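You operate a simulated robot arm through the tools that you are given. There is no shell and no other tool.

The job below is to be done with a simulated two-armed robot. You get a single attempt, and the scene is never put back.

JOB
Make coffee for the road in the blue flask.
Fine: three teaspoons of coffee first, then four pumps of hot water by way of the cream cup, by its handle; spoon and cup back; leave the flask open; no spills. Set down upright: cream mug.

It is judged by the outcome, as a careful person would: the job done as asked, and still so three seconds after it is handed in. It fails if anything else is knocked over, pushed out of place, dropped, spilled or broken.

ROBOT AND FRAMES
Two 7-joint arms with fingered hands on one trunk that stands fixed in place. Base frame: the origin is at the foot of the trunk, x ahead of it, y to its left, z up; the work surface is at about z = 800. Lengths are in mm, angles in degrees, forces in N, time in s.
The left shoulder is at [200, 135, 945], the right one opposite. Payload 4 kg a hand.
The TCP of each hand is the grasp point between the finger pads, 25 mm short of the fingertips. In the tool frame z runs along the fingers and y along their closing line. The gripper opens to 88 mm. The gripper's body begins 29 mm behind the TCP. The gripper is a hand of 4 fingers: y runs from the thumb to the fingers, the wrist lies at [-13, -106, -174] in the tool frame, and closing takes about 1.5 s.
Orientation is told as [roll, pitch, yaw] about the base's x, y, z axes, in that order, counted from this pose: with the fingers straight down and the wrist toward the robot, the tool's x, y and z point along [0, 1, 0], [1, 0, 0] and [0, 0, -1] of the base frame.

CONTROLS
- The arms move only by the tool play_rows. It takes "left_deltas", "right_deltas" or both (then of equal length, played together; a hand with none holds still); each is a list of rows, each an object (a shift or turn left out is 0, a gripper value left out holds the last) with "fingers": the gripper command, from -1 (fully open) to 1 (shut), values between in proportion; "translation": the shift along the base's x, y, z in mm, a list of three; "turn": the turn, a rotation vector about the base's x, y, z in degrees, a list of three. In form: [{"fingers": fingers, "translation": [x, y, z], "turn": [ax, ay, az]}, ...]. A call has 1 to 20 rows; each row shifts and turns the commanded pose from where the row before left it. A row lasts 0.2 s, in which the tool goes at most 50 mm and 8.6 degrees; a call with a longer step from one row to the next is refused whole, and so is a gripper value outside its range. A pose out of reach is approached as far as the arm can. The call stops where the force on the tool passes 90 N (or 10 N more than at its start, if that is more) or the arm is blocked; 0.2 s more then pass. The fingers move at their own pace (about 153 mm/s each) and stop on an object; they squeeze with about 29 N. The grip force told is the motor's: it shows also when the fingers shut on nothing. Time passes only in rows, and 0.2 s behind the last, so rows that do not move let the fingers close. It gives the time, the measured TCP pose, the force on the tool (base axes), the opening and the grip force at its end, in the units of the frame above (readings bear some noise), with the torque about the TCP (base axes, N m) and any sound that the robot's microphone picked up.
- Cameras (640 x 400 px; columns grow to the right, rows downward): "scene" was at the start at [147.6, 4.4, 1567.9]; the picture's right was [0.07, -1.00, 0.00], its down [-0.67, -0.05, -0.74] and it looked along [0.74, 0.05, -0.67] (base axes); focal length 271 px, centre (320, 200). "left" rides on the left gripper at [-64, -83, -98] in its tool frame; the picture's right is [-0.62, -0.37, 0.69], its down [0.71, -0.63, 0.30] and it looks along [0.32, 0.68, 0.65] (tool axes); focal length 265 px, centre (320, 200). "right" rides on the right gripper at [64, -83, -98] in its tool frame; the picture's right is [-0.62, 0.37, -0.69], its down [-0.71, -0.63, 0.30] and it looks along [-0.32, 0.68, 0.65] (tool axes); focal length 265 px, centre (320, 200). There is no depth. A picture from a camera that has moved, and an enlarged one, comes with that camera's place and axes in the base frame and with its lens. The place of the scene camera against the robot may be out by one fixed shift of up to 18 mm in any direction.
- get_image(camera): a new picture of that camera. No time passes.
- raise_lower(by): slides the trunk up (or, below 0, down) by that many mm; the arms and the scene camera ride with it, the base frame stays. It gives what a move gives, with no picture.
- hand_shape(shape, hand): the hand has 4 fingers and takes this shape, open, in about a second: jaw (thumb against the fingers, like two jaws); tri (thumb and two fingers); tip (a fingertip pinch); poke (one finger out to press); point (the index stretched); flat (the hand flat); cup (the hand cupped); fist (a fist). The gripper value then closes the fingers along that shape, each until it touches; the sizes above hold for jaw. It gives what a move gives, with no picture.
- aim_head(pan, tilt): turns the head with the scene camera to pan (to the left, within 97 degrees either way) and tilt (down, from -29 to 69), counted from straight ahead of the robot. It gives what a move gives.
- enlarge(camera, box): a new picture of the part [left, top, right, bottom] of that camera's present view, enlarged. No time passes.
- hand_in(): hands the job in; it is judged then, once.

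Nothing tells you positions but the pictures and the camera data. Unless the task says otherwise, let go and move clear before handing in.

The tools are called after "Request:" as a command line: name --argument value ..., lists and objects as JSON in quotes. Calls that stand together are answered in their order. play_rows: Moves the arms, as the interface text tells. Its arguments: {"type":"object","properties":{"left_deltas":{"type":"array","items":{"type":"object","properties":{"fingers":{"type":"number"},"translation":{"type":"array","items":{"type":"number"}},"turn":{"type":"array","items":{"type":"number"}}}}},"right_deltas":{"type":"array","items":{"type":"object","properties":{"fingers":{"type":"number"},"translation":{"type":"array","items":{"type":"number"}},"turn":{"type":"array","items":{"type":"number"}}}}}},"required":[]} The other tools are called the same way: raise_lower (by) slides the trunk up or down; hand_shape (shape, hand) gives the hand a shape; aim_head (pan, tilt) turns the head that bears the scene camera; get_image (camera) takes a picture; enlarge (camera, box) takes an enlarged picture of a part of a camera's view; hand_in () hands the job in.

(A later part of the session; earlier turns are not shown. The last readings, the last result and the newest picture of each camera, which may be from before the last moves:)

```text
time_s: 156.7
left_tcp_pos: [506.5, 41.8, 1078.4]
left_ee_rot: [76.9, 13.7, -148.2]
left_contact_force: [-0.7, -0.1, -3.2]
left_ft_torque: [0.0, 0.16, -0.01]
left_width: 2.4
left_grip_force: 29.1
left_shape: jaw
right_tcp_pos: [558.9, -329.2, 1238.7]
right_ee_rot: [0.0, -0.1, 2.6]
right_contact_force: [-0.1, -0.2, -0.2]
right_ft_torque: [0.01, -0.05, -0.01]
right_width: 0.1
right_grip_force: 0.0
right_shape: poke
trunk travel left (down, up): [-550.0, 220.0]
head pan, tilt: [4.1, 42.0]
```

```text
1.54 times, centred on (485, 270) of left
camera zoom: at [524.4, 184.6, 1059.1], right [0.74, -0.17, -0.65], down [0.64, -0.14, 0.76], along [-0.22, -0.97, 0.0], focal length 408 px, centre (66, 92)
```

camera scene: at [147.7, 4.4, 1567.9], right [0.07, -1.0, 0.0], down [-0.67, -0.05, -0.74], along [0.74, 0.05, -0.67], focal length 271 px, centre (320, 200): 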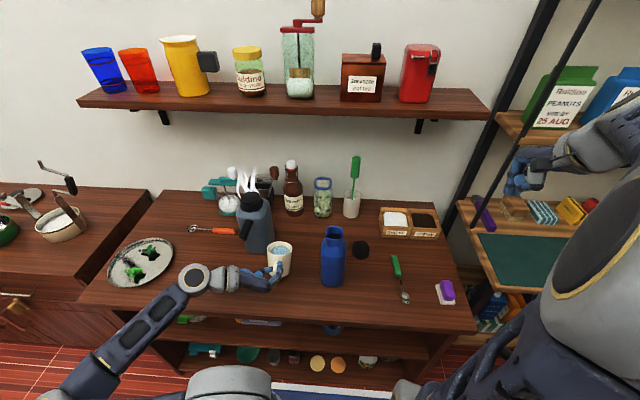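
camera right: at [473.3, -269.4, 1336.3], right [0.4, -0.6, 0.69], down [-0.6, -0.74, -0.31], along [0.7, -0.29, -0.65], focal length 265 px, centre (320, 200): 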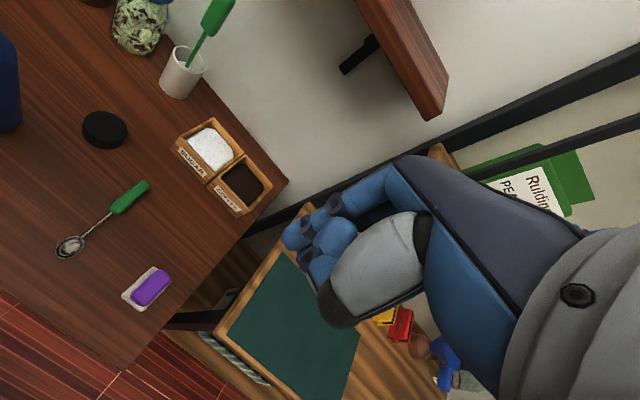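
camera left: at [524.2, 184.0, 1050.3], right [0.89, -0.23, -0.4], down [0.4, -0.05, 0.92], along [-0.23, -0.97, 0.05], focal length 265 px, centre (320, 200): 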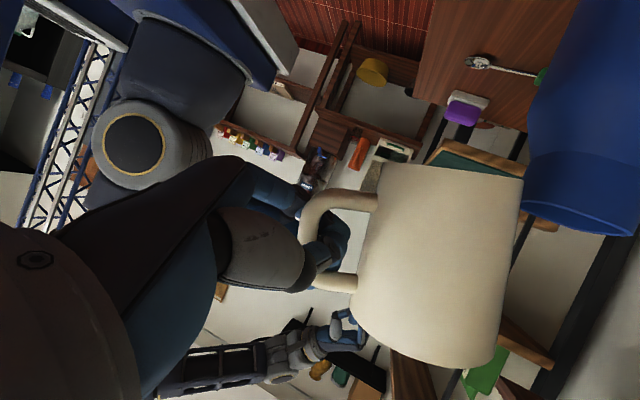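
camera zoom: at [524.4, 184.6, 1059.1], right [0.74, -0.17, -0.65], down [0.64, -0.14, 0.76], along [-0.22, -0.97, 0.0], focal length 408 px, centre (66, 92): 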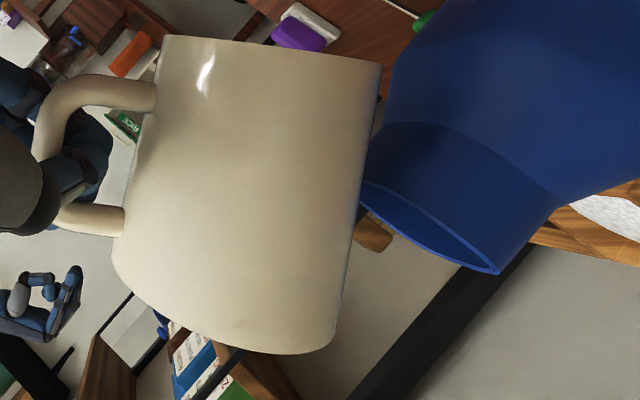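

No contact and the flask hasn't moved; the tilt is about 29° with the lip near (605, 5, 1053). I'll continue slowly to about 41°, where the flow should start.

Request:
play_rows --left_deltas '[{"translation": [1.2, -1.1, 0.8], "turn": [0.75, 1.85, 0]}, {"translation": [1.2, -1.1, 0.8], "turn": [0.75, 1.85, 0]}, {"translation": [1.2, -1, 0.8], "turn": [0.75, 1.85, 0]}, {"translation": [1.2, -0.8, 0.9], "turn": [0.75, 1.85, 0]}]'

Request:
enlarge --camera "scene" --box '[300, 195, 370, 265]'

Request:
enlarge --camera "left" --box '[330, 140, 640, 400]'

```text
time_s: 157.7
left_tcp_pos: [511.0, 37.8, 1081.8]
left_ee_rot: [70.4, 8.8, -149.5]
left_contact_force: [0.8, 0.1, -3.3]
left_ft_torque: [0.02, 0.09, -0.01]
left_width: 2.5
left_grip_force: 28.5
left_shape: jaw
right_tcp_pos: [559.9, -329.8, 1238.3]
right_ee_rot: [-0.1, -0.3, 2.7]
right_contact_force: [-0.5, -0.1, 0.2]
right_ft_torque: [-0.02, 0.02, -0.04]
right_width: 0.1
right_grip_force: 0.0
right_shape: poke
trunk travel left (down, up): [-550.0, 220.0]
head pan, tilt: [4.1, 42.0]
```

```text
5.71 times, centred on (335, 230) of scene
camera zoom: at [147.7, 4.4, 1567.9], right [0.07, -1.0, 0.0], down [-0.67, -0.05, -0.74], along [0.74, 0.05, -0.67], focal length 1549 px, centre (234, 29)
```

zoom: 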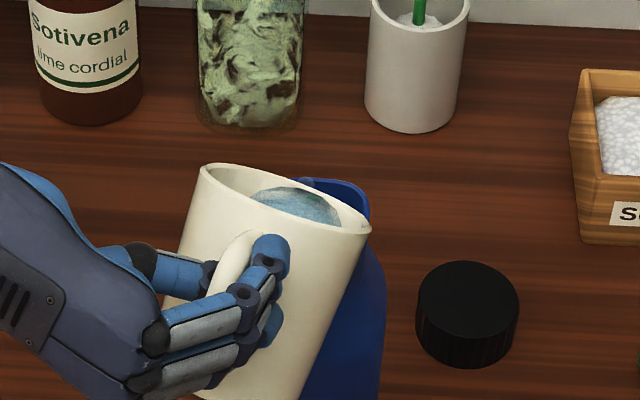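

```text
1.54 times, centred on (485, 270) of left
camera zoom: at [527.1, 181.3, 1067.6], right [0.65, -0.13, -0.75], down [0.73, -0.18, 0.66], along [-0.23, -0.97, -0.02], focal length 408 px, centre (66, 92)
```

zoom: 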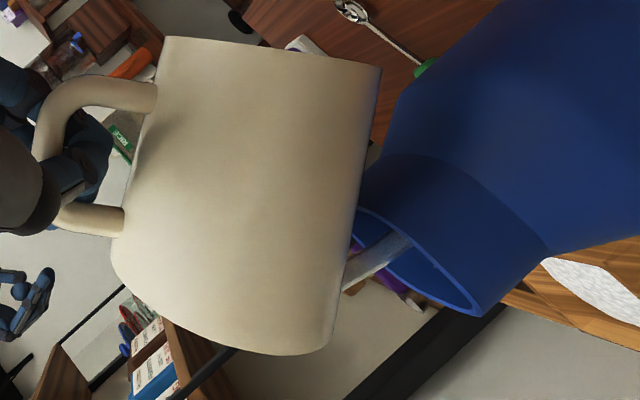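

The stream is going into the mouth, entering slightly toward the near-left side. I'll shift the lip a few millimetres to centre the stream and raise it a touch for clearance.

Request:
play_rows --left_deltas '[{"translation": [1, -3, 2]}, {"translation": [1.5, -3, 2]}, {"translation": [1.5, -2, 1], "turn": [0.4, 0.93, 0]}]'

Request:
enlarge --camera "left" --box '[330, 140, 640, 400]'

Request:
enlarge --camera "scene" --box '[300, 195, 370, 265]'

```text
time_s: 158.5
left_tcp_pos: [516.8, 29.4, 1086.7]
left_ee_rot: [69.7, 8.4, -149.5]
left_contact_force: [-0.1, 0.3, -2.8]
left_ft_torque: [0.02, 0.11, 0.03]
left_width: 2.4
left_grip_force: 29.2
left_shape: jaw
right_tcp_pos: [559.9, -329.6, 1237.7]
right_ee_rot: [0.1, -0.1, 2.7]
right_contact_force: [0.6, 0.2, 0.5]
right_ft_torque: [0.01, 0.04, 0.03]
right_width: 0.0
right_grip_force: 0.0
right_shape: poke
trunk travel left (down, up): [-550.0, 220.0]
head pan, tilt: [4.1, 42.0]
```

```text
1.54 times, centred on (485, 270) of left
camera zoom: at [531.2, 173.1, 1073.3], right [0.64, -0.13, -0.76], down [0.74, -0.19, 0.65], along [-0.23, -0.97, -0.02], focal length 408 px, centre (66, 92)
```

zoom: 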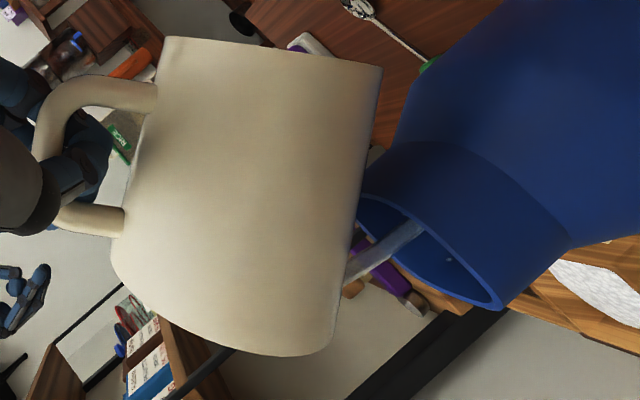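

```text
5.71 times, centred on (335, 230) of scene
camera zoom: at [147.7, 4.4, 1567.9], right [0.07, -1.0, 0.0], down [-0.67, -0.05, -0.74], along [0.74, 0.05, -0.67], focal length 1549 px, centre (234, 29)
```

zoom: 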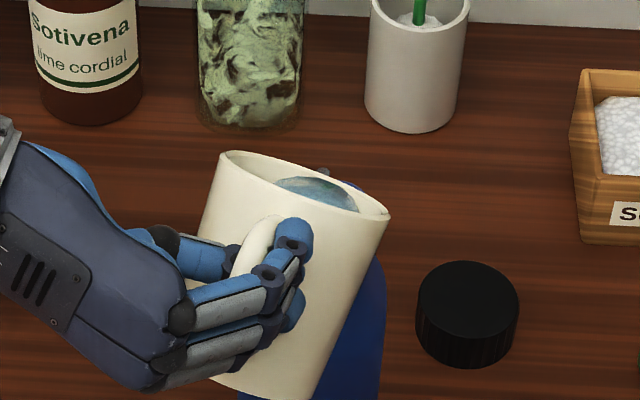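

The stream is centred across the mouth and about 9 mm short of centre lengthwise, comfortably inside. I'll continue pouring slowly, pivoting about the lip.

Request:
play_rows --left_deltas '[{"translation": [1.8, -0.7, 2], "turn": [0.63, 1.55, 0]}, {"translation": [1.8, -0.7, 2], "turn": [0.63, 1.55, 0]}, {"translation": [1.8, -0.7, 2], "turn": [0.63, 1.55, 0]}, {"translation": [1.6, -0.7, 2], "turn": [0.63, 1.55, 0]}, {"translation": [1.5, -0.7, 2], "turn": [0.63, 1.55, 0]}, {"translation": [1.5, -0.7, 2], "turn": [0.63, 1.55, 0]}]'

Request:
enlarge --camera "left" --box '[330, 140, 640, 400]'

Request:
enlarge --camera "scene" --box '[300, 195, 370, 265]'

```text
time_s: 159.9
left_tcp_pos: [525.3, 26.3, 1098.6]
left_ee_rot: [61.5, 1.9, -150.2]
left_contact_force: [0.8, 1.2, -2.0]
left_ft_torque: [0.0, 0.08, -0.02]
left_width: 2.4
left_grip_force: 28.8
left_shape: jaw
right_tcp_pos: [559.0, -330.8, 1240.3]
right_ee_rot: [0.0, 0.0, 2.6]
right_contact_force: [0.0, -0.2, -0.4]
right_ft_torque: [0.01, -0.04, -0.05]
right_width: 0.0
right_grip_force: 0.0
right_shape: poke
trunk travel left (down, up): [-550.0, 220.0]
head pan, tilt: [4.1, 42.0]
```

```text
1.54 times, centred on (485, 270) of left
camera zoom: at [539.4, 169.9, 1092.3], right [0.5, -0.08, -0.86], down [0.83, -0.22, 0.51], along [-0.23, -0.97, -0.05], focal length 408 px, centre (66, 92)
```

zoom: 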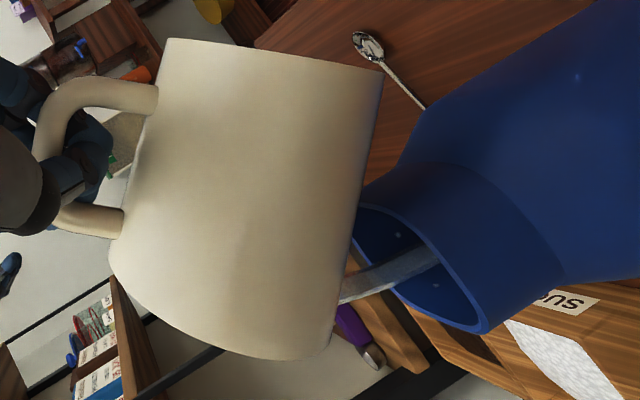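

```text
5.71 times, centred on (335, 230) of scene
camera zoom: at [147.7, 4.4, 1567.9], right [0.07, -1.0, 0.0], down [-0.67, -0.05, -0.74], along [0.74, 0.05, -0.67], focal length 1549 px, centre (234, 29)
```

zoom: 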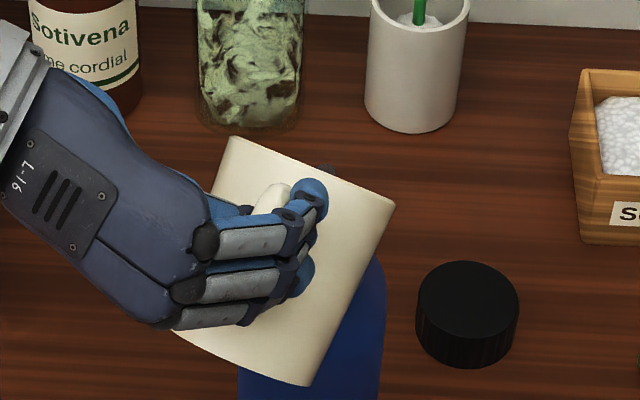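

Pouring nicely into the centre of the mouth. I'll check one small dot I noticed on the flask's outside before continuing.

Request:
enlarge --camera "left" --box '[540, 140, 640, 300]'

Request:
enlarge --camera "scene" --box '[315, 225, 365, 290]'

```text
2.50 times, centred on (590, 220) of left
camera zoom: at [539.4, 169.9, 1092.3], right [0.5, -0.08, -0.86], down [0.83, -0.22, 0.51], along [-0.23, -0.97, -0.05], focal length 664 px, centre (-355, 150)
```

zoom: 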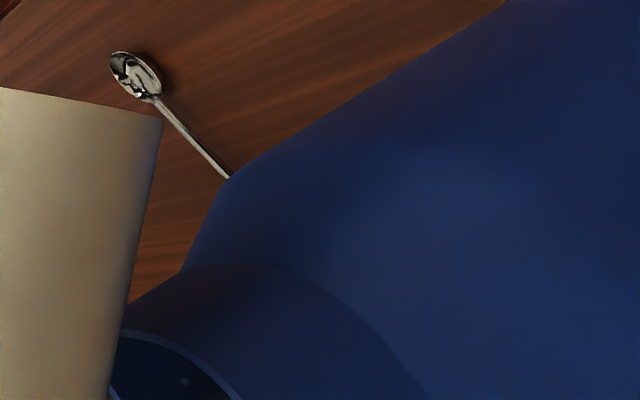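

```text
6.15 times, centred on (340, 258) of scene
camera zoom: at [147.7, 4.4, 1567.9], right [0.07, -1.0, 0.0], down [-0.67, -0.05, -0.74], along [0.74, 0.05, -0.67], focal length 1668 px, centre (197, -154)
```

zoom: 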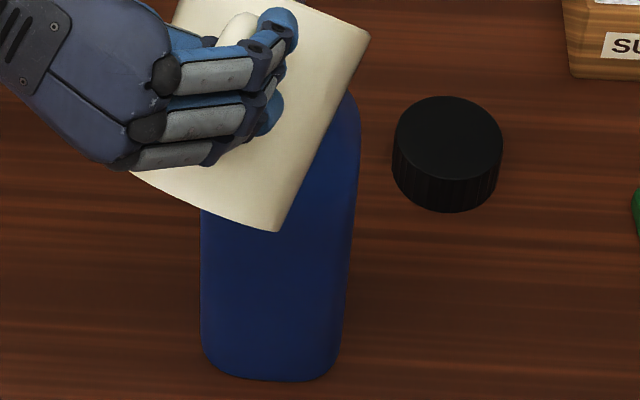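

Nothing there; the table and flask are clean. I'll continue the pour.

Request:
play_rows --left_deltas '[{"translation": [2.2, -0.9, 2.9], "turn": [0.75, 1.85, 0]}, {"translation": [2.2, -0.9, 2.9], "turn": [0.75, 1.85, 0]}, {"translation": [2.2, -0.9, 2.9], "turn": [0.75, 1.85, 0]}, {"translation": [2.2, -0.9, 2.9], "turn": [0.75, 1.85, 0]}, {"translation": [2.1, -0.9, 2.9], "turn": [0.75, 1.85, 0]}]'

Request:
enlarge --camera "left" --box '[330, 140, 640, 400]'

Request:
enlarge --camera "scene" --box '[300, 195, 370, 265]'

```text
time_s: 161.1
left_tcp_pos: [536.3, 21.0, 1113.1]
left_ee_rot: [53.8, -4.1, -150.1]
left_contact_force: [-0.3, 0.2, -2.7]
left_ft_torque: [0.0, 0.03, 0.0]
left_width: 2.7
left_grip_force: 29.0
left_shape: jaw
right_tcp_pos: [559.5, -329.8, 1238.9]
right_ee_rot: [0.0, -0.2, 2.7]
right_contact_force: [0.3, -0.6, 0.0]
right_ft_torque: [-0.04, 0.0, 0.06]
right_width: 0.0
right_grip_force: 0.1
right_shape: poke
trunk travel left (down, up): [-550.0, 220.0]
head pan, tilt: [4.1, 42.0]
```

```text
1.54 times, centred on (485, 270) of left
camera zoom: at [549.8, 165.6, 1113.6], right [0.36, -0.02, -0.93], down [0.9, -0.25, 0.35], along [-0.24, -0.97, -0.08], focal length 408 px, centre (66, 92)
```

zoom: 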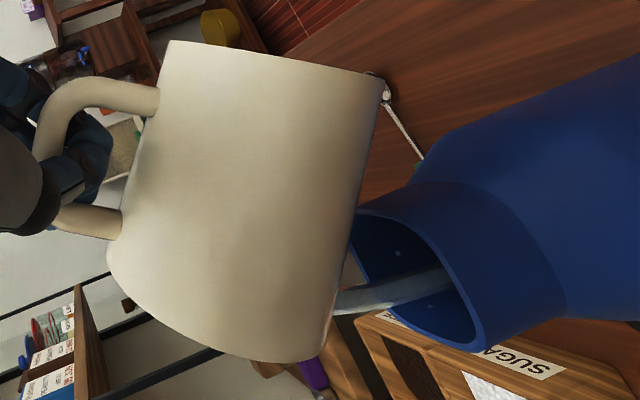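

```text
5.71 times, centred on (335, 230) of scene
camera zoom: at [147.7, 4.4, 1567.9], right [0.07, -1.0, 0.0], down [-0.67, -0.05, -0.74], along [0.74, 0.05, -0.67], focal length 1549 px, centre (234, 29)
```

zoom: 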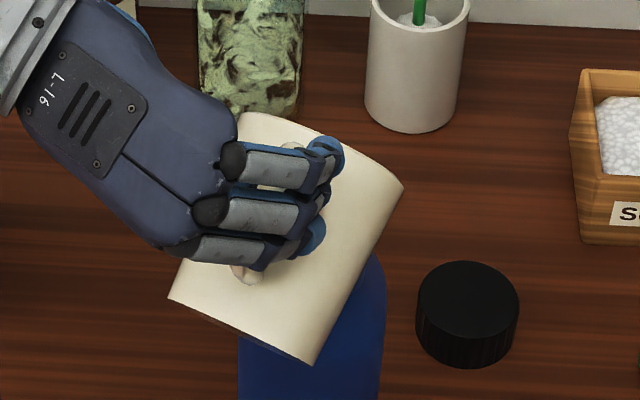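

The stream stays centred. I'll keep going.

Request:
play_rows --left_deltas '[{"translation": [2.6, -1.1, 2.5], "turn": [0.75, 1.85, 0]}, {"translation": [2.6, -1.1, 2.5], "turn": [0.75, 1.85, 0]}, {"translation": [2.6, -1.1, 2.5], "turn": [0.75, 1.85, 0]}, {"translation": [2.6, -1, 2.5], "turn": [0.75, 1.85, 0]}, {"translation": [2.7, -1, 2.5], "turn": [0.75, 1.85, 0]}, {"translation": [3, -1.2, 2], "turn": [0.75, 1.85, 0]}, {"translation": [3, -1.2, 2], "turn": [0.75, 1.85, 0]}, {"translation": [3, -1.2, 2], "turn": [0.75, 1.85, 0]}]'

Request:
enlarge --camera "left" --box '[330, 140, 640, 400]'

Request:
enlarge --camera "scene" --box '[300, 195, 370, 265]'

```text
time_s: 162.9
left_tcp_pos: [559.2, 13.2, 1130.3]
left_ee_rot: [40.8, -13.8, -148.2]
left_contact_force: [-0.6, 0.2, -3.4]
left_ft_torque: [-0.04, 0.03, 0.02]
left_width: 2.6
left_grip_force: 29.4
left_shape: jaw
right_tcp_pos: [559.3, -330.0, 1238.4]
right_ee_rot: [-0.1, -0.2, 2.6]
right_contact_force: [-0.8, 0.3, -0.5]
right_ft_torque: [-0.03, -0.01, -0.01]
right_width: 0.0
right_grip_force: 0.1
right_shape: poke
trunk travel left (down, up): [-550.0, 220.0]
head pan, tilt: [4.1, 42.0]
```

```text
1.54 times, centred on (485, 270) of left
camera zoom: at [573.2, 155.8, 1143.1], right [0.11, 0.08, -0.99], down [0.96, -0.28, 0.08], along [-0.27, -0.96, -0.11], focal length 408 px, centre (66, 92)
```

zoom: 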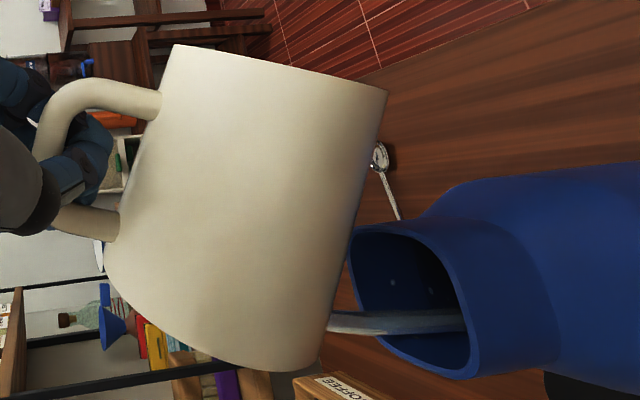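

```text
5.71 times, centred on (335, 230) of scene
camera zoom: at [147.7, 4.4, 1567.9], right [0.07, -1.0, 0.0], down [-0.67, -0.05, -0.74], along [0.74, 0.05, -0.67], focal length 1549 px, centre (234, 29)
```

zoom: 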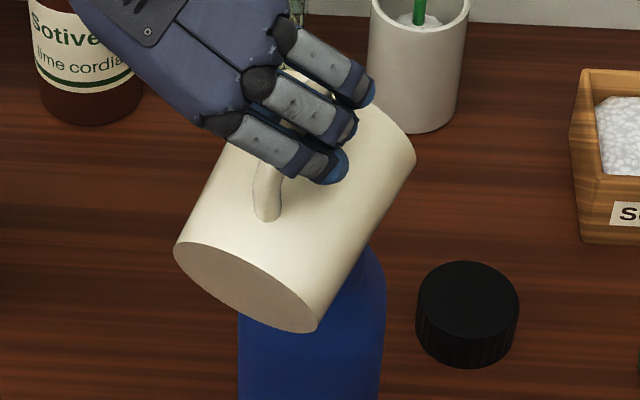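

Still centred and flowing. I'll tilt on toward fully emptied.

Request:
play_rows --left_deltas '[{"translation": [2.8, -1.2, 1.7], "turn": [0.75, 1.85, 0]}, {"translation": [2.8, -1.2, 1.7], "turn": [0.75, 1.85, 0]}, {"translation": [2.9, -1.3, 1.4], "turn": [0.75, 1.85, 0]}, {"translation": [2.9, -1.3, 1.4], "turn": [0.75, 1.85, 0]}, {"translation": [3, -1.3, 1.2], "turn": [0.75, 1.85, 0]}, {"translation": [3, -1.3, 1.2], "turn": [0.75, 1.85, 0]}]'

Request:
enlarge --camera "left" --box '[330, 140, 640, 400]'

Request:
enlarge --camera "scene" --box '[300, 195, 370, 265]'

```text
time_s: 164.3
left_tcp_pos: [576.7, 5.9, 1139.3]
left_ee_rot: [30.5, -20.7, -145.2]
left_contact_force: [-0.4, 0.4, -1.8]
left_ft_torque: [0.01, 0.0, 0.02]
left_width: 2.4
left_grip_force: 29.0
left_shape: jaw
right_tcp_pos: [559.6, -329.4, 1238.9]
right_ee_rot: [-0.1, -0.1, 2.7]
right_contact_force: [0.3, -0.3, -0.2]
right_ft_torque: [0.0, 0.0, 0.0]
right_width: 0.0
right_grip_force: 0.0
right_shape: poke
trunk travel left (down, up): [-550.0, 220.0]
head pan, tilt: [4.1, 42.0]
```

```text
1.54 times, centred on (485, 270) of left
camera zoom: at [594.0, 147.6, 1159.5], right [-0.08, 0.16, -0.98], down [0.95, -0.27, -0.13], along [-0.29, -0.95, -0.13], focal length 408 px, centre (66, 92)
```

zoom: 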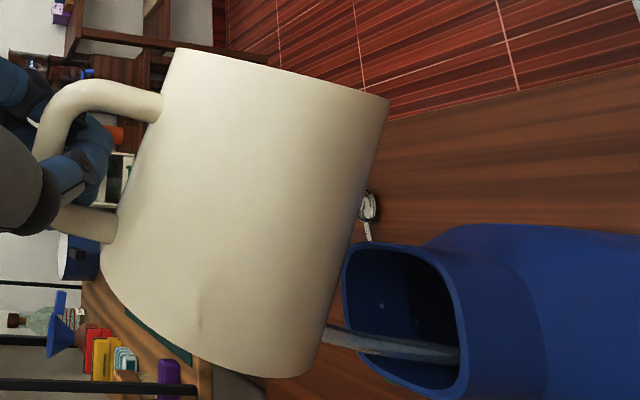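

```text
5.71 times, centred on (335, 230) of scene
camera zoom: at [147.6, 4.4, 1567.9], right [0.07, -1.0, 0.0], down [-0.67, -0.05, -0.74], along [0.74, 0.05, -0.67], focal length 1549 px, centre (234, 29)
```

zoom: 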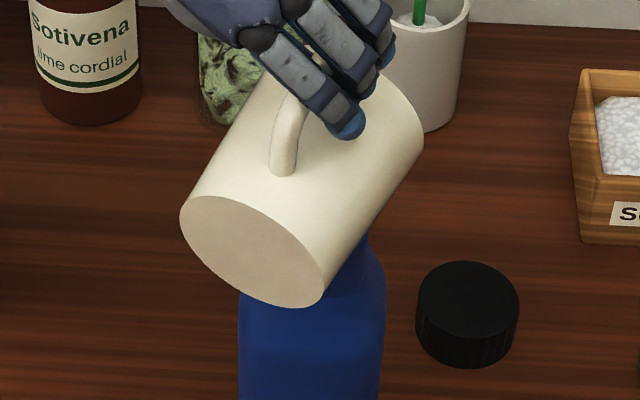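

The stream is drifting toward the far side of the mouth; I'll shift the mug back about 7 mm and continue.

Request:
play_rows --left_deltas '[{"translation": [-3.5, 0.5, 0]}, {"translation": [-3.5, 0.5, 0]}, {"translation": [1.5, -0.8, 0.8], "turn": [0.75, 1.85, 0]}, {"translation": [1.8, -0.8, 0.8], "turn": [0.75, 1.85, 0]}, {"translation": [2, -1, 0.6], "turn": [0.75, 1.85, 0]}, {"translation": [2, -1, 0.6], "turn": [0.75, 1.85, 0]}]'

Request:
enlarge --camera "left" --box '[330, 140, 640, 400]'

Request:
enlarge --camera "scene" --box '[300, 195, 370, 265]'

```text
time_s: 165.7
left_tcp_pos: [576.4, 2.0, 1143.2]
left_ee_rot: [23.2, -24.8, -142.3]
left_contact_force: [-0.7, -0.5, -1.7]
left_ft_torque: [0.01, -0.04, 0.01]
left_width: 2.3
left_grip_force: 29.1
left_shape: jaw
right_tcp_pos: [559.1, -329.0, 1239.2]
right_ee_rot: [0.0, -0.1, 2.6]
right_contact_force: [0.1, -0.1, 0.0]
right_ft_torque: [0.03, 0.0, -0.03]
right_width: 0.0
right_grip_force: 0.0
right_shape: poke
trunk travel left (down, up): [-550.0, 220.0]
head pan, tilt: [4.1, 42.0]
```

```text
1.54 times, centred on (485, 270) of left
camera zoom: at [596.8, 143.5, 1167.5], right [-0.21, 0.21, -0.95], down [0.93, -0.26, -0.26], along [-0.31, -0.94, -0.14], focal length 408 px, centre (66, 92)
```

zoom: 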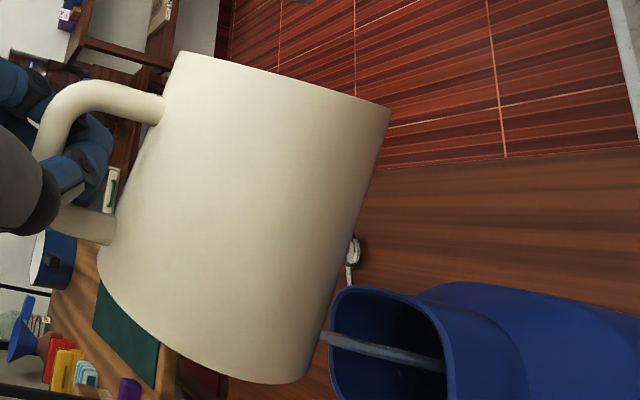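

```text
5.71 times, centred on (335, 230) of scene
camera zoom: at [147.7, 4.4, 1567.9], right [0.07, -1.0, 0.0], down [-0.67, -0.05, -0.74], along [0.74, 0.05, -0.67], focal length 1549 px, centre (234, 29)
```

zoom: 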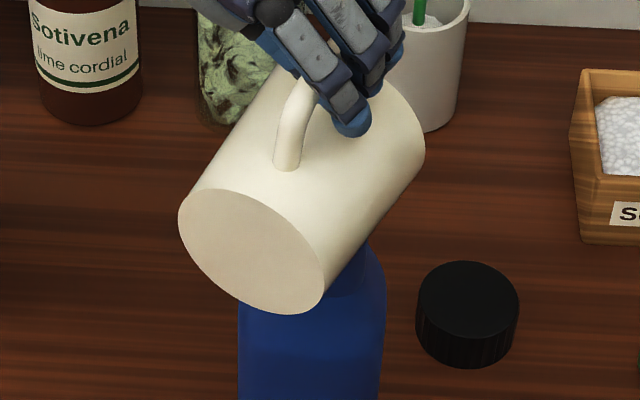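

The stream is thinning and well inside. I'll tilt further to drain the last of it.

Request:
play_rows --left_deltas '[{"translation": [2.6, -1.3, 0.4], "turn": [0.75, 1.85, 0]}, {"translation": [2.6, -1.3, 0.4], "turn": [0.75, 1.85, 0]}, {"translation": [2.6, -1.3, 0.3], "turn": [0.75, 1.85, 0]}, {"translation": [2.6, -1.3, 0.3], "turn": [0.75, 1.85, 0]}, {"translation": [2.6, -1.3, 0.2], "turn": [0.75, 1.85, 0]}, {"translation": [2.6, -1.3, 0.2], "turn": [0.75, 1.85, 0]}, {"translation": [0, 0, 0]}, {"translation": [0, 0, 0]}]'

Request:
enlarge --camera "left" --box '[330, 140, 640, 400]'

Request:
enlarge --camera "scene" --box '[300, 185, 380, 265]'

```text
time_s: 167.5
left_tcp_pos: [591.9, -5.5, 1144.1]
left_ee_rot: [11.2, -30.4, -136.7]
left_contact_force: [0.8, -0.7, -1.9]
left_ft_torque: [-0.03, -0.02, 0.0]
left_width: 2.3
left_grip_force: 29.3
left_shape: jaw
right_tcp_pos: [558.9, -330.6, 1239.6]
right_ee_rot: [0.0, -0.1, 2.6]
right_contact_force: [-0.4, -0.5, 0.0]
right_ft_torque: [0.0, 0.01, 0.02]
right_width: 0.1
right_grip_force: 0.0
right_shape: poke
trunk travel left (down, up): [-550.0, 220.0]
head pan, tilt: [4.1, 42.0]
```

```text
1.54 times, centred on (485, 270) of left
camera zoom: at [617.4, 133.3, 1175.8], right [-0.39, 0.28, -0.88], down [0.86, -0.24, -0.46], along [-0.34, -0.93, -0.15], focal length 408 px, centre (66, 92)
```

zoom: 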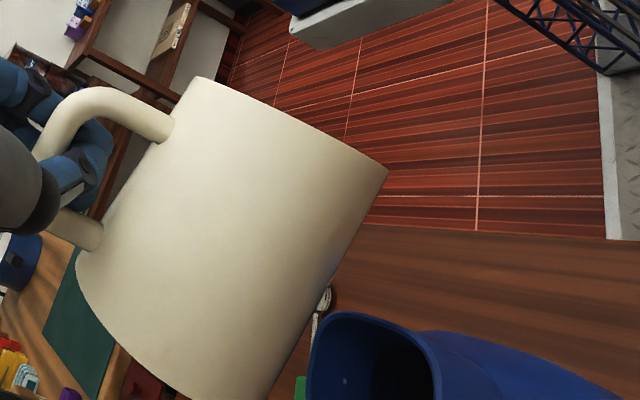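

```text
5.00 times, centred on (340, 225) of scene
camera zoom: at [147.7, 4.4, 1567.9], right [0.07, -1.0, 0.0], down [-0.67, -0.05, -0.74], along [0.74, 0.05, -0.67], focal length 1356 px, centre (220, 75)
```

zoom: 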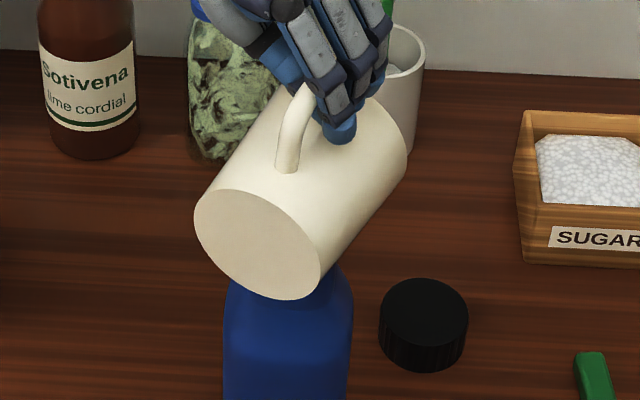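

The stream has ended and the mug is drained. I'll check once more, then raise it slightly and tilt back upright over the flask.

Request:
play_rows --left_deltas '[{"translation": [0, 0, 0]}, {"translation": [0, 0, 0]}, {"translation": [0, 0, 0]}, {"translation": [0, 0, 0]}]'

Request:
get_image --camera "left"

Request:
enlarge --camera "scene" --box '[290, 200, 400, 300]'

```text
time_s: 168.5
left_tcp_pos: [593.0, -5.3, 1145.7]
left_ee_rot: [11.3, -30.5, -136.8]
left_contact_force: [-0.3, 0.3, -1.6]
left_ft_torque: [0.01, -0.02, 0.02]
left_width: 2.4
left_grip_force: 28.8
left_shape: jaw
right_tcp_pos: [560.4, -328.9, 1238.8]
right_ee_rot: [0.0, -0.1, 2.6]
right_contact_force: [-0.1, -0.4, 0.4]
right_ft_torque: [0.05, 0.01, -0.01]
right_width: 0.0
right_grip_force: 0.1
right_shape: poke
trunk travel left (down, up): [-550.0, 220.0]
head pan, tilt: [4.1, 42.0]
```

```text
taken
camera left: at [617.4, 133.3, 1175.8], right [-0.39, 0.28, -0.88], down [0.86, -0.24, -0.46], along [-0.34, -0.93, -0.15], focal length 265 px, centre (320, 200)
```

left: 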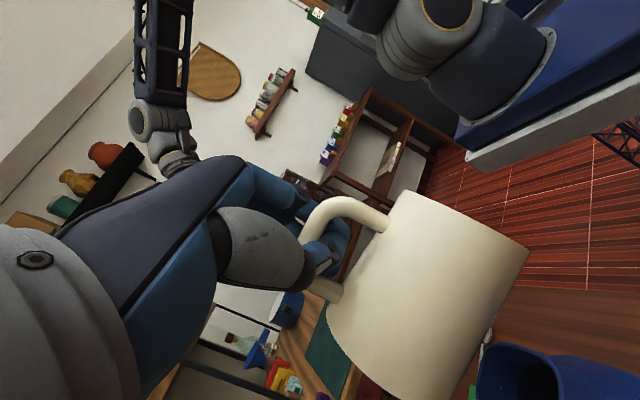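

```text
4.00 times, centred on (345, 250) of scene
camera zoom: at [147.7, 4.4, 1567.9], right [0.07, -1.0, 0.0], down [-0.67, -0.05, -0.74], along [0.74, 0.05, -0.67], focal length 1084 px, centre (220, 0)
```

zoom: 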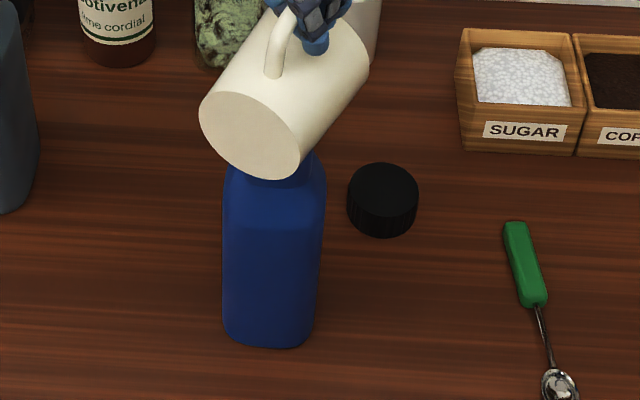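

Everything is clean. Now I'll raise slightly and tilt back.

Request:
play_rows --left_deltas '[{"translation": [0, 0, 10]}, {"translation": [0, 0, 10]}, {"translation": [-8, 3.7, 0], "turn": [-2.25, -5.56, 0]}, {"translation": [-8, 3.7, 0], "turn": [-2.25, -5.56, 0]}, {"translation": [-6, 4, -4], "turn": [-2.25, -5.56, 0]}, {"translation": [-6, 4, -4], "turn": [-2.25, -5.56, 0]}, {"translation": [-7.5, 3, -5], "turn": [-2.25, -5.56, 0]}, {"translation": [-7.5, 3, -5], "turn": [-2.25, -5.56, 0]}, {"translation": [-7.5, 3, -5], "turn": [-2.25, -5.56, 0]}, {"translation": [-7.5, 3, -5], "turn": [-2.25, -5.56, 0]}, {"translation": [-7, 3, -7], "turn": [-2.25, -5.56, 0]}, {"translation": [-7, 3, -7], "turn": [-2.25, -5.56, 0]}, {"translation": [-6, 5, -5], "turn": [-2.25, -5.56, 0]}, {"translation": [-6, 5, -5], "turn": [-2.25, -5.56, 0]}]'

Request:
get_image --camera "left"

Request:
enlarge --camera "scene" --box '[270, 190, 390, 300]'

```text
time_s: 171.5
left_tcp_pos: [507.1, 37.0, 1113.5]
left_ee_rot: [72.9, 10.8, -149.1]
left_contact_force: [0.8, 0.8, -2.1]
left_ft_torque: [0.03, 0.09, 0.01]
left_width: 2.0
left_grip_force: 28.9
left_shape: jaw
right_tcp_pos: [560.2, -330.0, 1237.5]
right_ee_rot: [0.0, -0.1, 2.6]
right_contact_force: [-0.3, 0.6, -0.4]
right_ft_torque: [0.0, 0.01, -0.02]
right_width: 0.0
right_grip_force: 0.0
right_shape: poke
trunk travel left (down, up): [-550.0, 220.0]
head pan, tilt: [4.1, 42.0]
```

```text
taken
camera left: at [524.1, 180.6, 1096.9], right [0.69, -0.15, -0.71], down [0.69, -0.17, 0.7], along [-0.22, -0.97, -0.01], focal length 265 px, centre (320, 200)
```

left: 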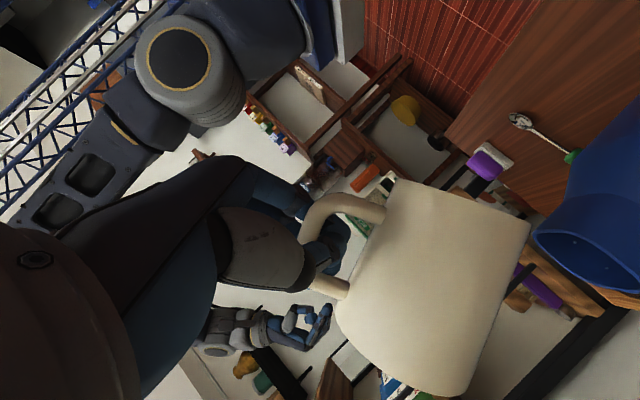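

```text
3.64 times, centred on (330, 245) of scene
camera zoom: at [147.7, 4.3, 1567.9], right [0.07, -1.0, 0.0], down [-0.67, -0.05, -0.74], along [0.74, 0.05, -0.67], focal length 986 px, centre (284, 36)
```

zoom: 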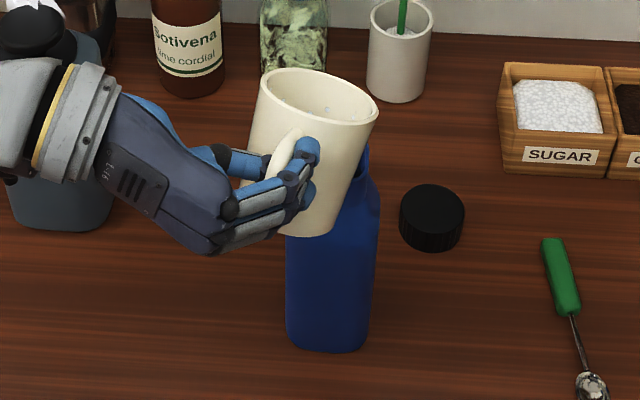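

The mug looks empty inside. I'll level it out and back away from the flask.

Request:
play_rows --left_deltas '[{"translation": [-3, 6, 2], "turn": [-2.25, -5.56, 0]}, {"translation": [-3, 8, 2], "turn": [-2.25, -5.56, 0]}, {"translation": [-2, 10, 2], "turn": [-1.88, -4.64, 0]}, {"translation": [0, 14, 0]}, {"translation": [0, 16, 0]}, {"translation": [0, 16, 0]}, {"translation": [0, 16, 0]}, {"translation": [0, 16, 0]}, {"translation": [0, 10, 0]}]'

Request:
enlarge --camera "scene" --box '[250, 190, 360, 290]'

Request:
get_image --camera "left"

```text
time_s: 173.5
left_tcp_pos: [500.3, 148.6, 1118.5]
left_ee_rot: [87.3, 20.5, -145.2]
left_contact_force: [0.3, 0.0, -2.0]
left_ft_torque: [0.02, 0.08, -0.02]
left_width: 2.3
left_grip_force: 29.6
left_shape: jaw
right_tcp_pos: [557.9, -331.3, 1238.4]
right_ee_rot: [0.0, -0.1, 2.6]
right_contact_force: [-0.1, 0.6, -0.1]
right_ft_torque: [0.02, -0.02, 0.02]
right_width: 0.0
right_grip_force: 0.0
right_shape: poke
trunk travel left (down, up): [-550.0, 220.0]
head pan, tilt: [4.1, 42.0]
```

```text
4.00 times, centred on (305, 240) of scene
camera zoom: at [147.7, 4.3, 1567.9], right [0.07, -1.0, 0.0], down [-0.67, -0.05, -0.74], along [0.74, 0.05, -0.67], focal length 1084 px, centre (380, 40)
```

zoom: 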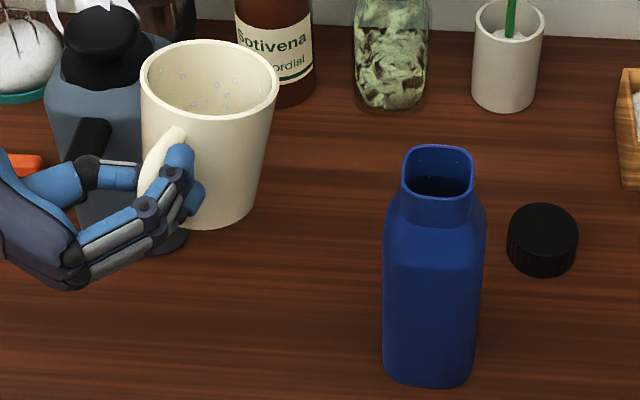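

```text
taken
camera left: at [522.2, 290.4, 1093.2], right [0.85, -0.22, -0.48], down [0.48, -0.08, 0.88], along [-0.23, -0.97, 0.03], focal length 265 px, centre (320, 200)
```

left: 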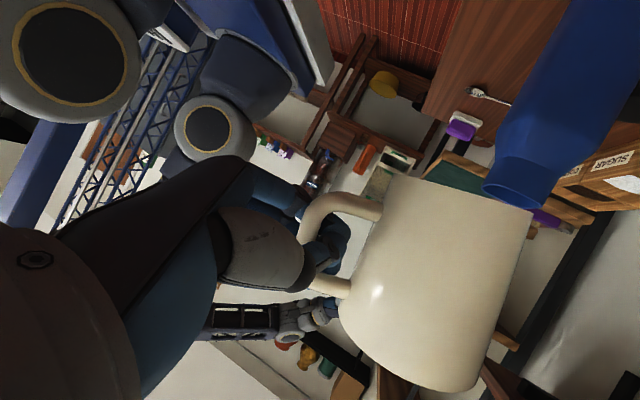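

The mug is upright and visibly empty, and the flask stands as before. I'll turn the handle back toward the robot and bring the mug down to a clear spot right of the spout first.

Request:
play_rows --left_deltas '[{"translation": [7, 3, -10], "turn": [0, 0, 4]}, {"translation": [7, 3, -20], "turn": [0, 0, 4]}, {"translation": [7, 4, -25], "turn": [0, 0, 4]}, {"translation": [7, 4, -25], "turn": [0, 0, 4]}, {"translation": [7, 3, -25], "turn": [0, 0, 4]}, {"translation": [0, 0, -25]}, {"translation": [0, 0, -25]}, {"translation": [0, 0, -20]}]'

Request:
enlarge --camera "scene" --box '[220, 200, 350, 310]'

Request:
get_image --camera "left"

```text
time_s: 175.3
left_tcp_pos: [534.9, 166.6, 942.8]
left_ee_rot: [87.3, 20.5, -125.0]
left_contact_force: [0.3, -1.1, -1.7]
left_ft_torque: [0.02, 0.13, -0.01]
left_width: 2.1
left_grip_force: 28.8
left_shape: jaw
right_tcp_pos: [558.9, -329.2, 1239.4]
right_ee_rot: [0.0, -0.1, 2.7]
right_contact_force: [0.1, -0.2, 0.2]
right_ft_torque: [-0.01, 0.02, 0.03]
right_width: 0.0
right_grip_force: 0.1
right_shape: poke
trunk travel left (down, up): [-550.0, 220.0]
head pan, tilt: [4.1, 42.0]
```

```text
3.64 times, centred on (285, 255) of scene
camera zoom: at [147.6, 4.4, 1567.9], right [0.07, -1.0, 0.0], down [-0.67, -0.05, -0.74], along [0.74, 0.05, -0.67], focal length 986 px, centre (447, 0)
```

zoom: 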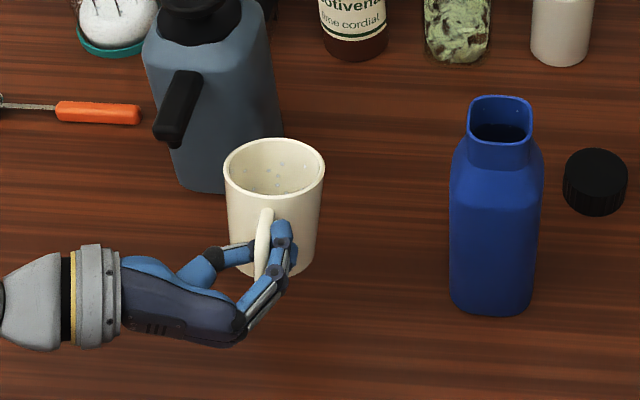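

```text
taken
camera left: at [508.2, 307.0, 916.5], right [0.87, 0.09, -0.48], down [0.47, 0.09, 0.88], along [0.12, -0.99, 0.03], focal length 265 px, centre (320, 200)
```

left: 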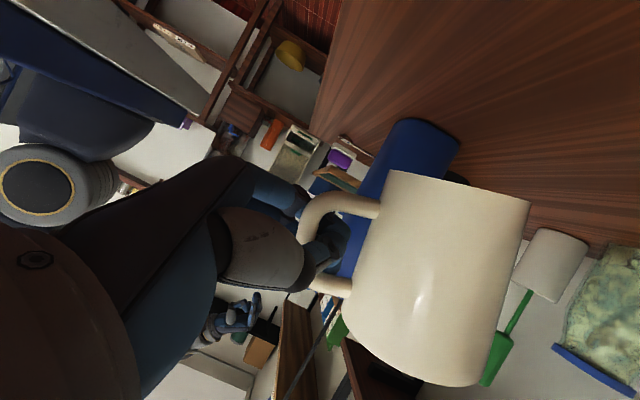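

Request:
play_rows --left_deltas '[{"translation": [0, 0, -8], "turn": [0, 2.5, 0]}, {"translation": [0, 0, -8], "turn": [0, 2.5, 0]}, {"translation": [0, 0, -8], "turn": [0, 2.5, 0]}, {"translation": [0, 0, -8], "turn": [0, 2.5, 0]}, {"translation": [0, 0, -8], "turn": [0, 2.5, 0]}, {"translation": [0, 0, -6], "turn": [0, 2.5, 0]}, {"translation": [0, 0, 0]}]'

Request:
enlarge --camera "scene" --box '[220, 210, 330, 310]'

Request:
enlarge --camera "left" --box '[280, 140, 580, 400]'

```text
time_s: 176.9
left_tcp_pos: [533.7, 167.6, 897.4]
left_ee_rot: [74.7, 11.5, -128.6]
left_contact_force: [-0.2, -0.4, -1.8]
left_ft_torque: [-0.02, 0.07, 0.0]
left_width: 1.9
left_grip_force: 29.1
left_shape: jaw
right_tcp_pos: [559.1, -329.1, 1238.4]
right_ee_rot: [0.0, -0.2, 2.7]
right_contact_force: [-0.1, 0.0, 0.1]
right_ft_torque: [0.02, 0.01, 0.02]
right_width: 0.2
right_grip_force: 0.1
right_shape: poke
trunk travel left (down, up): [-550.0, 220.0]
head pan, tilt: [4.1, 42.0]
```

```text
4.00 times, centred on (275, 260) of scene
camera zoom: at [147.6, 4.4, 1567.9], right [0.07, -1.0, 0.0], down [-0.67, -0.05, -0.74], along [0.74, 0.05, -0.67], focal length 1084 px, centre (500, -40)
```

zoom: 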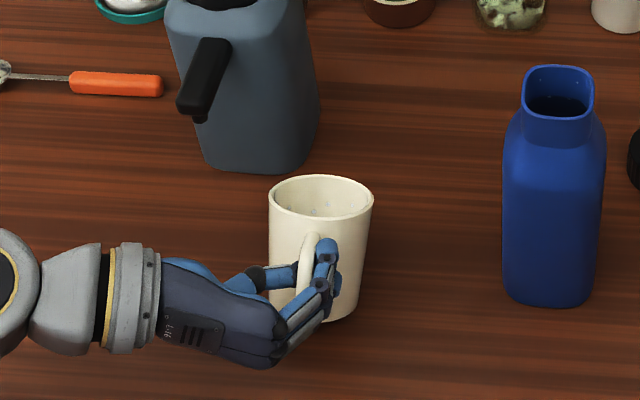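

```text
1.54 times, centred on (430, 270) of left
camera zoom: at [501.6, 306.8, 878.9], right [0.72, 0.09, -0.69], down [0.69, 0.09, 0.72], along [0.12, -0.99, 0.0], focal length 408 px, centre (151, 92)
```

zoom: 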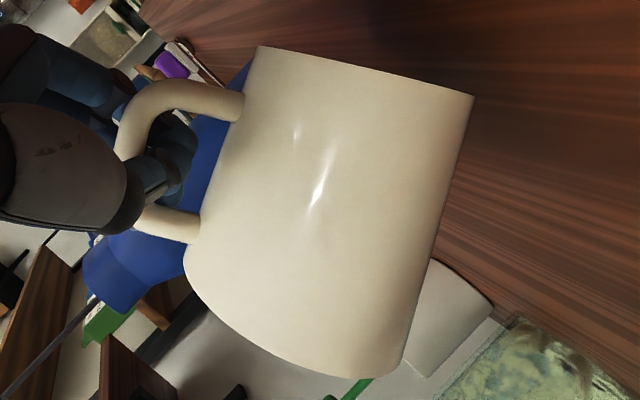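

Request:
play_rows --left_deltas '[{"translation": [0, 0, -4]}, {"translation": [0, 0, -4]}, {"translation": [0, 0, -4]}, {"translation": [0, 0, -4]}, {"translation": [0, 0, -3]}, {"translation": [0, 0, 0]}]'

Request:
enlarge --camera "left" --box '[280, 140, 580, 400]'

Request:
enlarge --camera "scene" --box '[220, 210, 330, 310]'

```text
time_s: 178.3
left_tcp_pos: [535.0, 166.1, 877.6]
left_ee_rot: [74.8, 11.5, -128.6]
left_contact_force: [-0.9, 0.6, 0.7]
left_ft_torque: [0.0, 0.02, 0.03]
left_width: 1.8
left_grip_force: 28.6
left_shape: jaw
right_tcp_pos: [559.6, -330.3, 1238.5]
right_ee_rot: [0.0, 0.0, 2.6]
right_contact_force: [0.2, -0.4, 0.3]
right_ft_torque: [-0.02, 0.01, 0.0]
right_width: 0.0
right_grip_force: 0.0
right_shape: poke
trunk travel left (down, up): [-550.0, 220.0]
head pan, tilt: [4.1, 42.0]
```

```text
1.54 times, centred on (430, 270) of left
camera zoom: at [501.6, 307.0, 860.3], right [0.72, 0.09, -0.69], down [0.69, 0.09, 0.72], along [0.12, -0.99, 0.0], focal length 408 px, centre (151, 92)
```

zoom: 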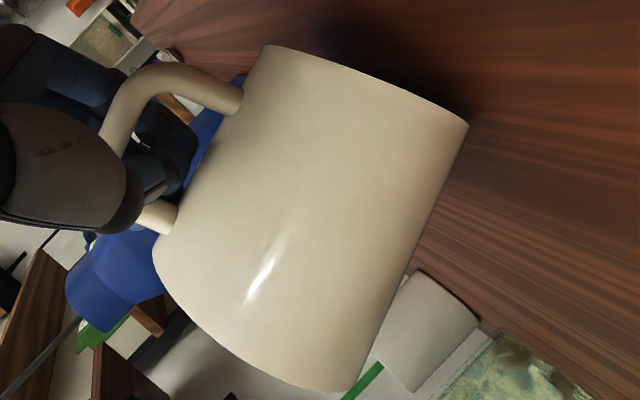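

```text
4.00 times, centred on (275, 260) of scene
camera zoom: at [147.6, 4.4, 1567.9], right [0.07, -1.0, 0.0], down [-0.67, -0.05, -0.74], along [0.74, 0.05, -0.67], focal length 1084 px, centre (500, -40)
```

zoom: 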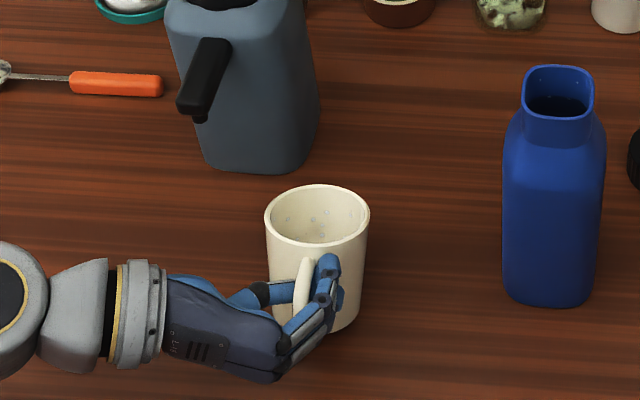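

The far edge is touching and the mug is pivoting upright as planned. I'll continue lowering.

Request:
play_rows --left_deltas '[{"translation": [0, 0, -4]}, {"translation": [0, 0, -4]}, {"translation": [0, 0, -4]}, {"translation": [0, 0, -3]}, {"translation": [0, 0, 0]}]'

Request:
enlarge --camera "left" --box '[280, 140, 580, 400]'

Request:
enlarge --camera "scene" --box '[220, 210, 330, 310]'

```text
time_s: 179.5
left_tcp_pos: [534.6, 166.7, 862.4]
left_ee_rot: [74.8, 11.5, -128.5]
left_contact_force: [-1.0, 0.2, -0.6]
left_ft_torque: [-0.03, 0.05, -0.02]
left_width: 1.9
left_grip_force: 28.9
left_shape: jaw
right_tcp_pos: [559.5, -329.6, 1238.9]
right_ee_rot: [-0.1, -0.1, 2.6]
right_contact_force: [-0.3, 0.1, -0.4]
right_ft_torque: [-0.02, 0.02, 0.01]
right_width: 0.0
right_grip_force: 0.0
right_shape: poke
trunk travel left (down, up): [-550.0, 220.0]
head pan, tilt: [4.1, 42.0]
```

```text
1.54 times, centred on (430, 270) of left
camera zoom: at [501.7, 306.8, 845.0], right [0.72, 0.09, -0.69], down [0.69, 0.09, 0.72], along [0.12, -0.99, 0.0], focal length 408 px, centre (151, 92)
```

zoom: 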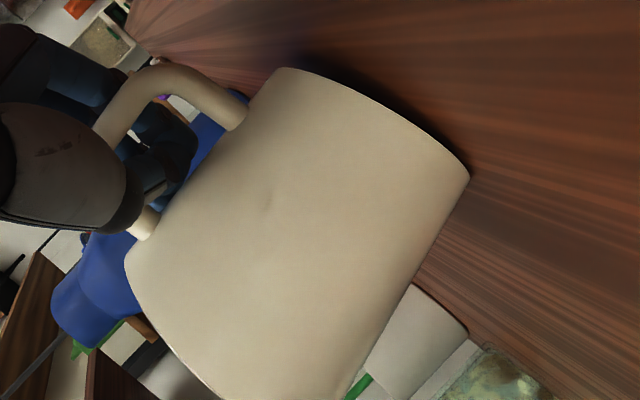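

```text
4.00 times, centred on (275, 260) of scene
camera zoom: at [147.6, 4.4, 1567.9], right [0.07, -1.0, 0.0], down [-0.67, -0.05, -0.74], along [0.74, 0.05, -0.67], focal length 1084 px, centre (500, -40)
```

zoom: 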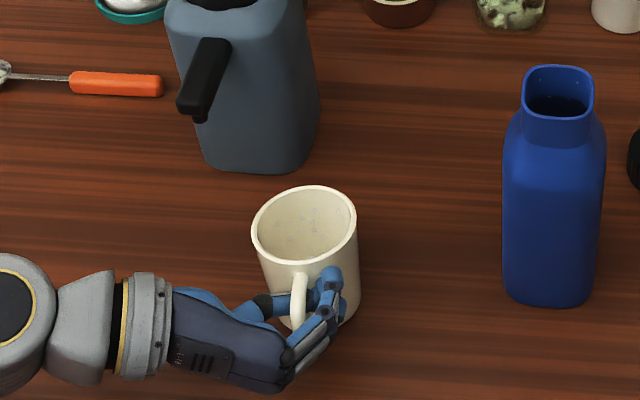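

Nearly flat now. I'll lift it just clear of the table and carry it low under the spout to its original place, (626, 240).

Request:
play_rows --left_deltas '[{"translation": [0, 0, 5]}, {"translation": [0, 0, 6]}, {"translation": [0, 0, 6]}, {"translation": [0, 0, 6]}, {"translation": [0, 0, 0]}, {"translation": [0, 0, 0]}]'

Request:
enlarge --camera "left" --box '[280, 140, 580, 400]'

Request:
enlarge --camera "scene" --box '[220, 210, 330, 310]'

```text
time_s: 180.9
left_tcp_pos: [533.7, 165.5, 888.2]
left_ee_rot: [74.8, 11.5, -128.6]
left_contact_force: [0.5, 0.1, -1.5]
left_ft_torque: [0.0, -0.03, -0.01]
left_width: 1.5
left_grip_force: 29.1
left_shape: jaw
right_tcp_pos: [560.1, -329.8, 1237.7]
right_ee_rot: [0.0, -0.1, 2.6]
right_contact_force: [-0.1, -0.2, -0.3]
right_ft_torque: [0.0, 0.01, 0.02]
right_width: 0.1
right_grip_force: 0.1
right_shape: poke
trunk travel left (down, up): [-550.0, 220.0]
head pan, tilt: [4.1, 42.0]
```

```text
1.54 times, centred on (430, 270) of left
camera zoom: at [501.5, 306.6, 868.4], right [0.72, 0.09, -0.69], down [0.69, 0.09, 0.72], along [0.12, -0.99, 0.0], focal length 408 px, centre (151, 92)
```

zoom: 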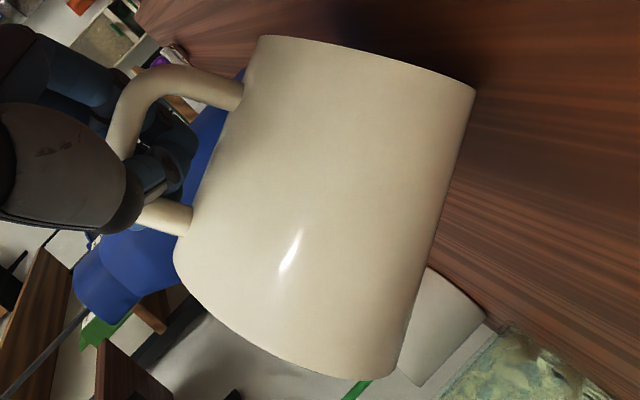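

```text
4.00 times, centred on (275, 260) of scene
camera zoom: at [147.6, 4.4, 1567.9], right [0.07, -1.0, 0.0], down [-0.67, -0.05, -0.74], along [0.74, 0.05, -0.67], focal length 1084 px, centre (500, -40)
```

zoom: 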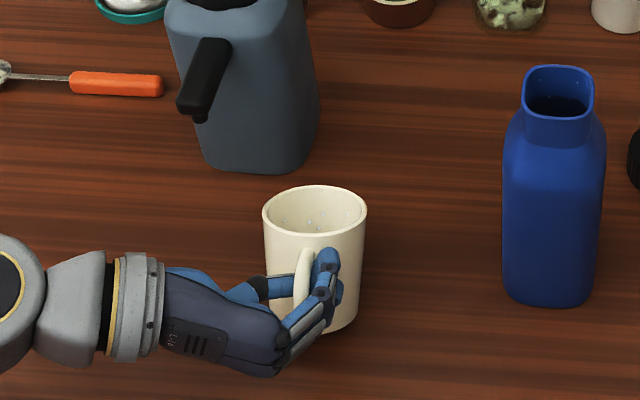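

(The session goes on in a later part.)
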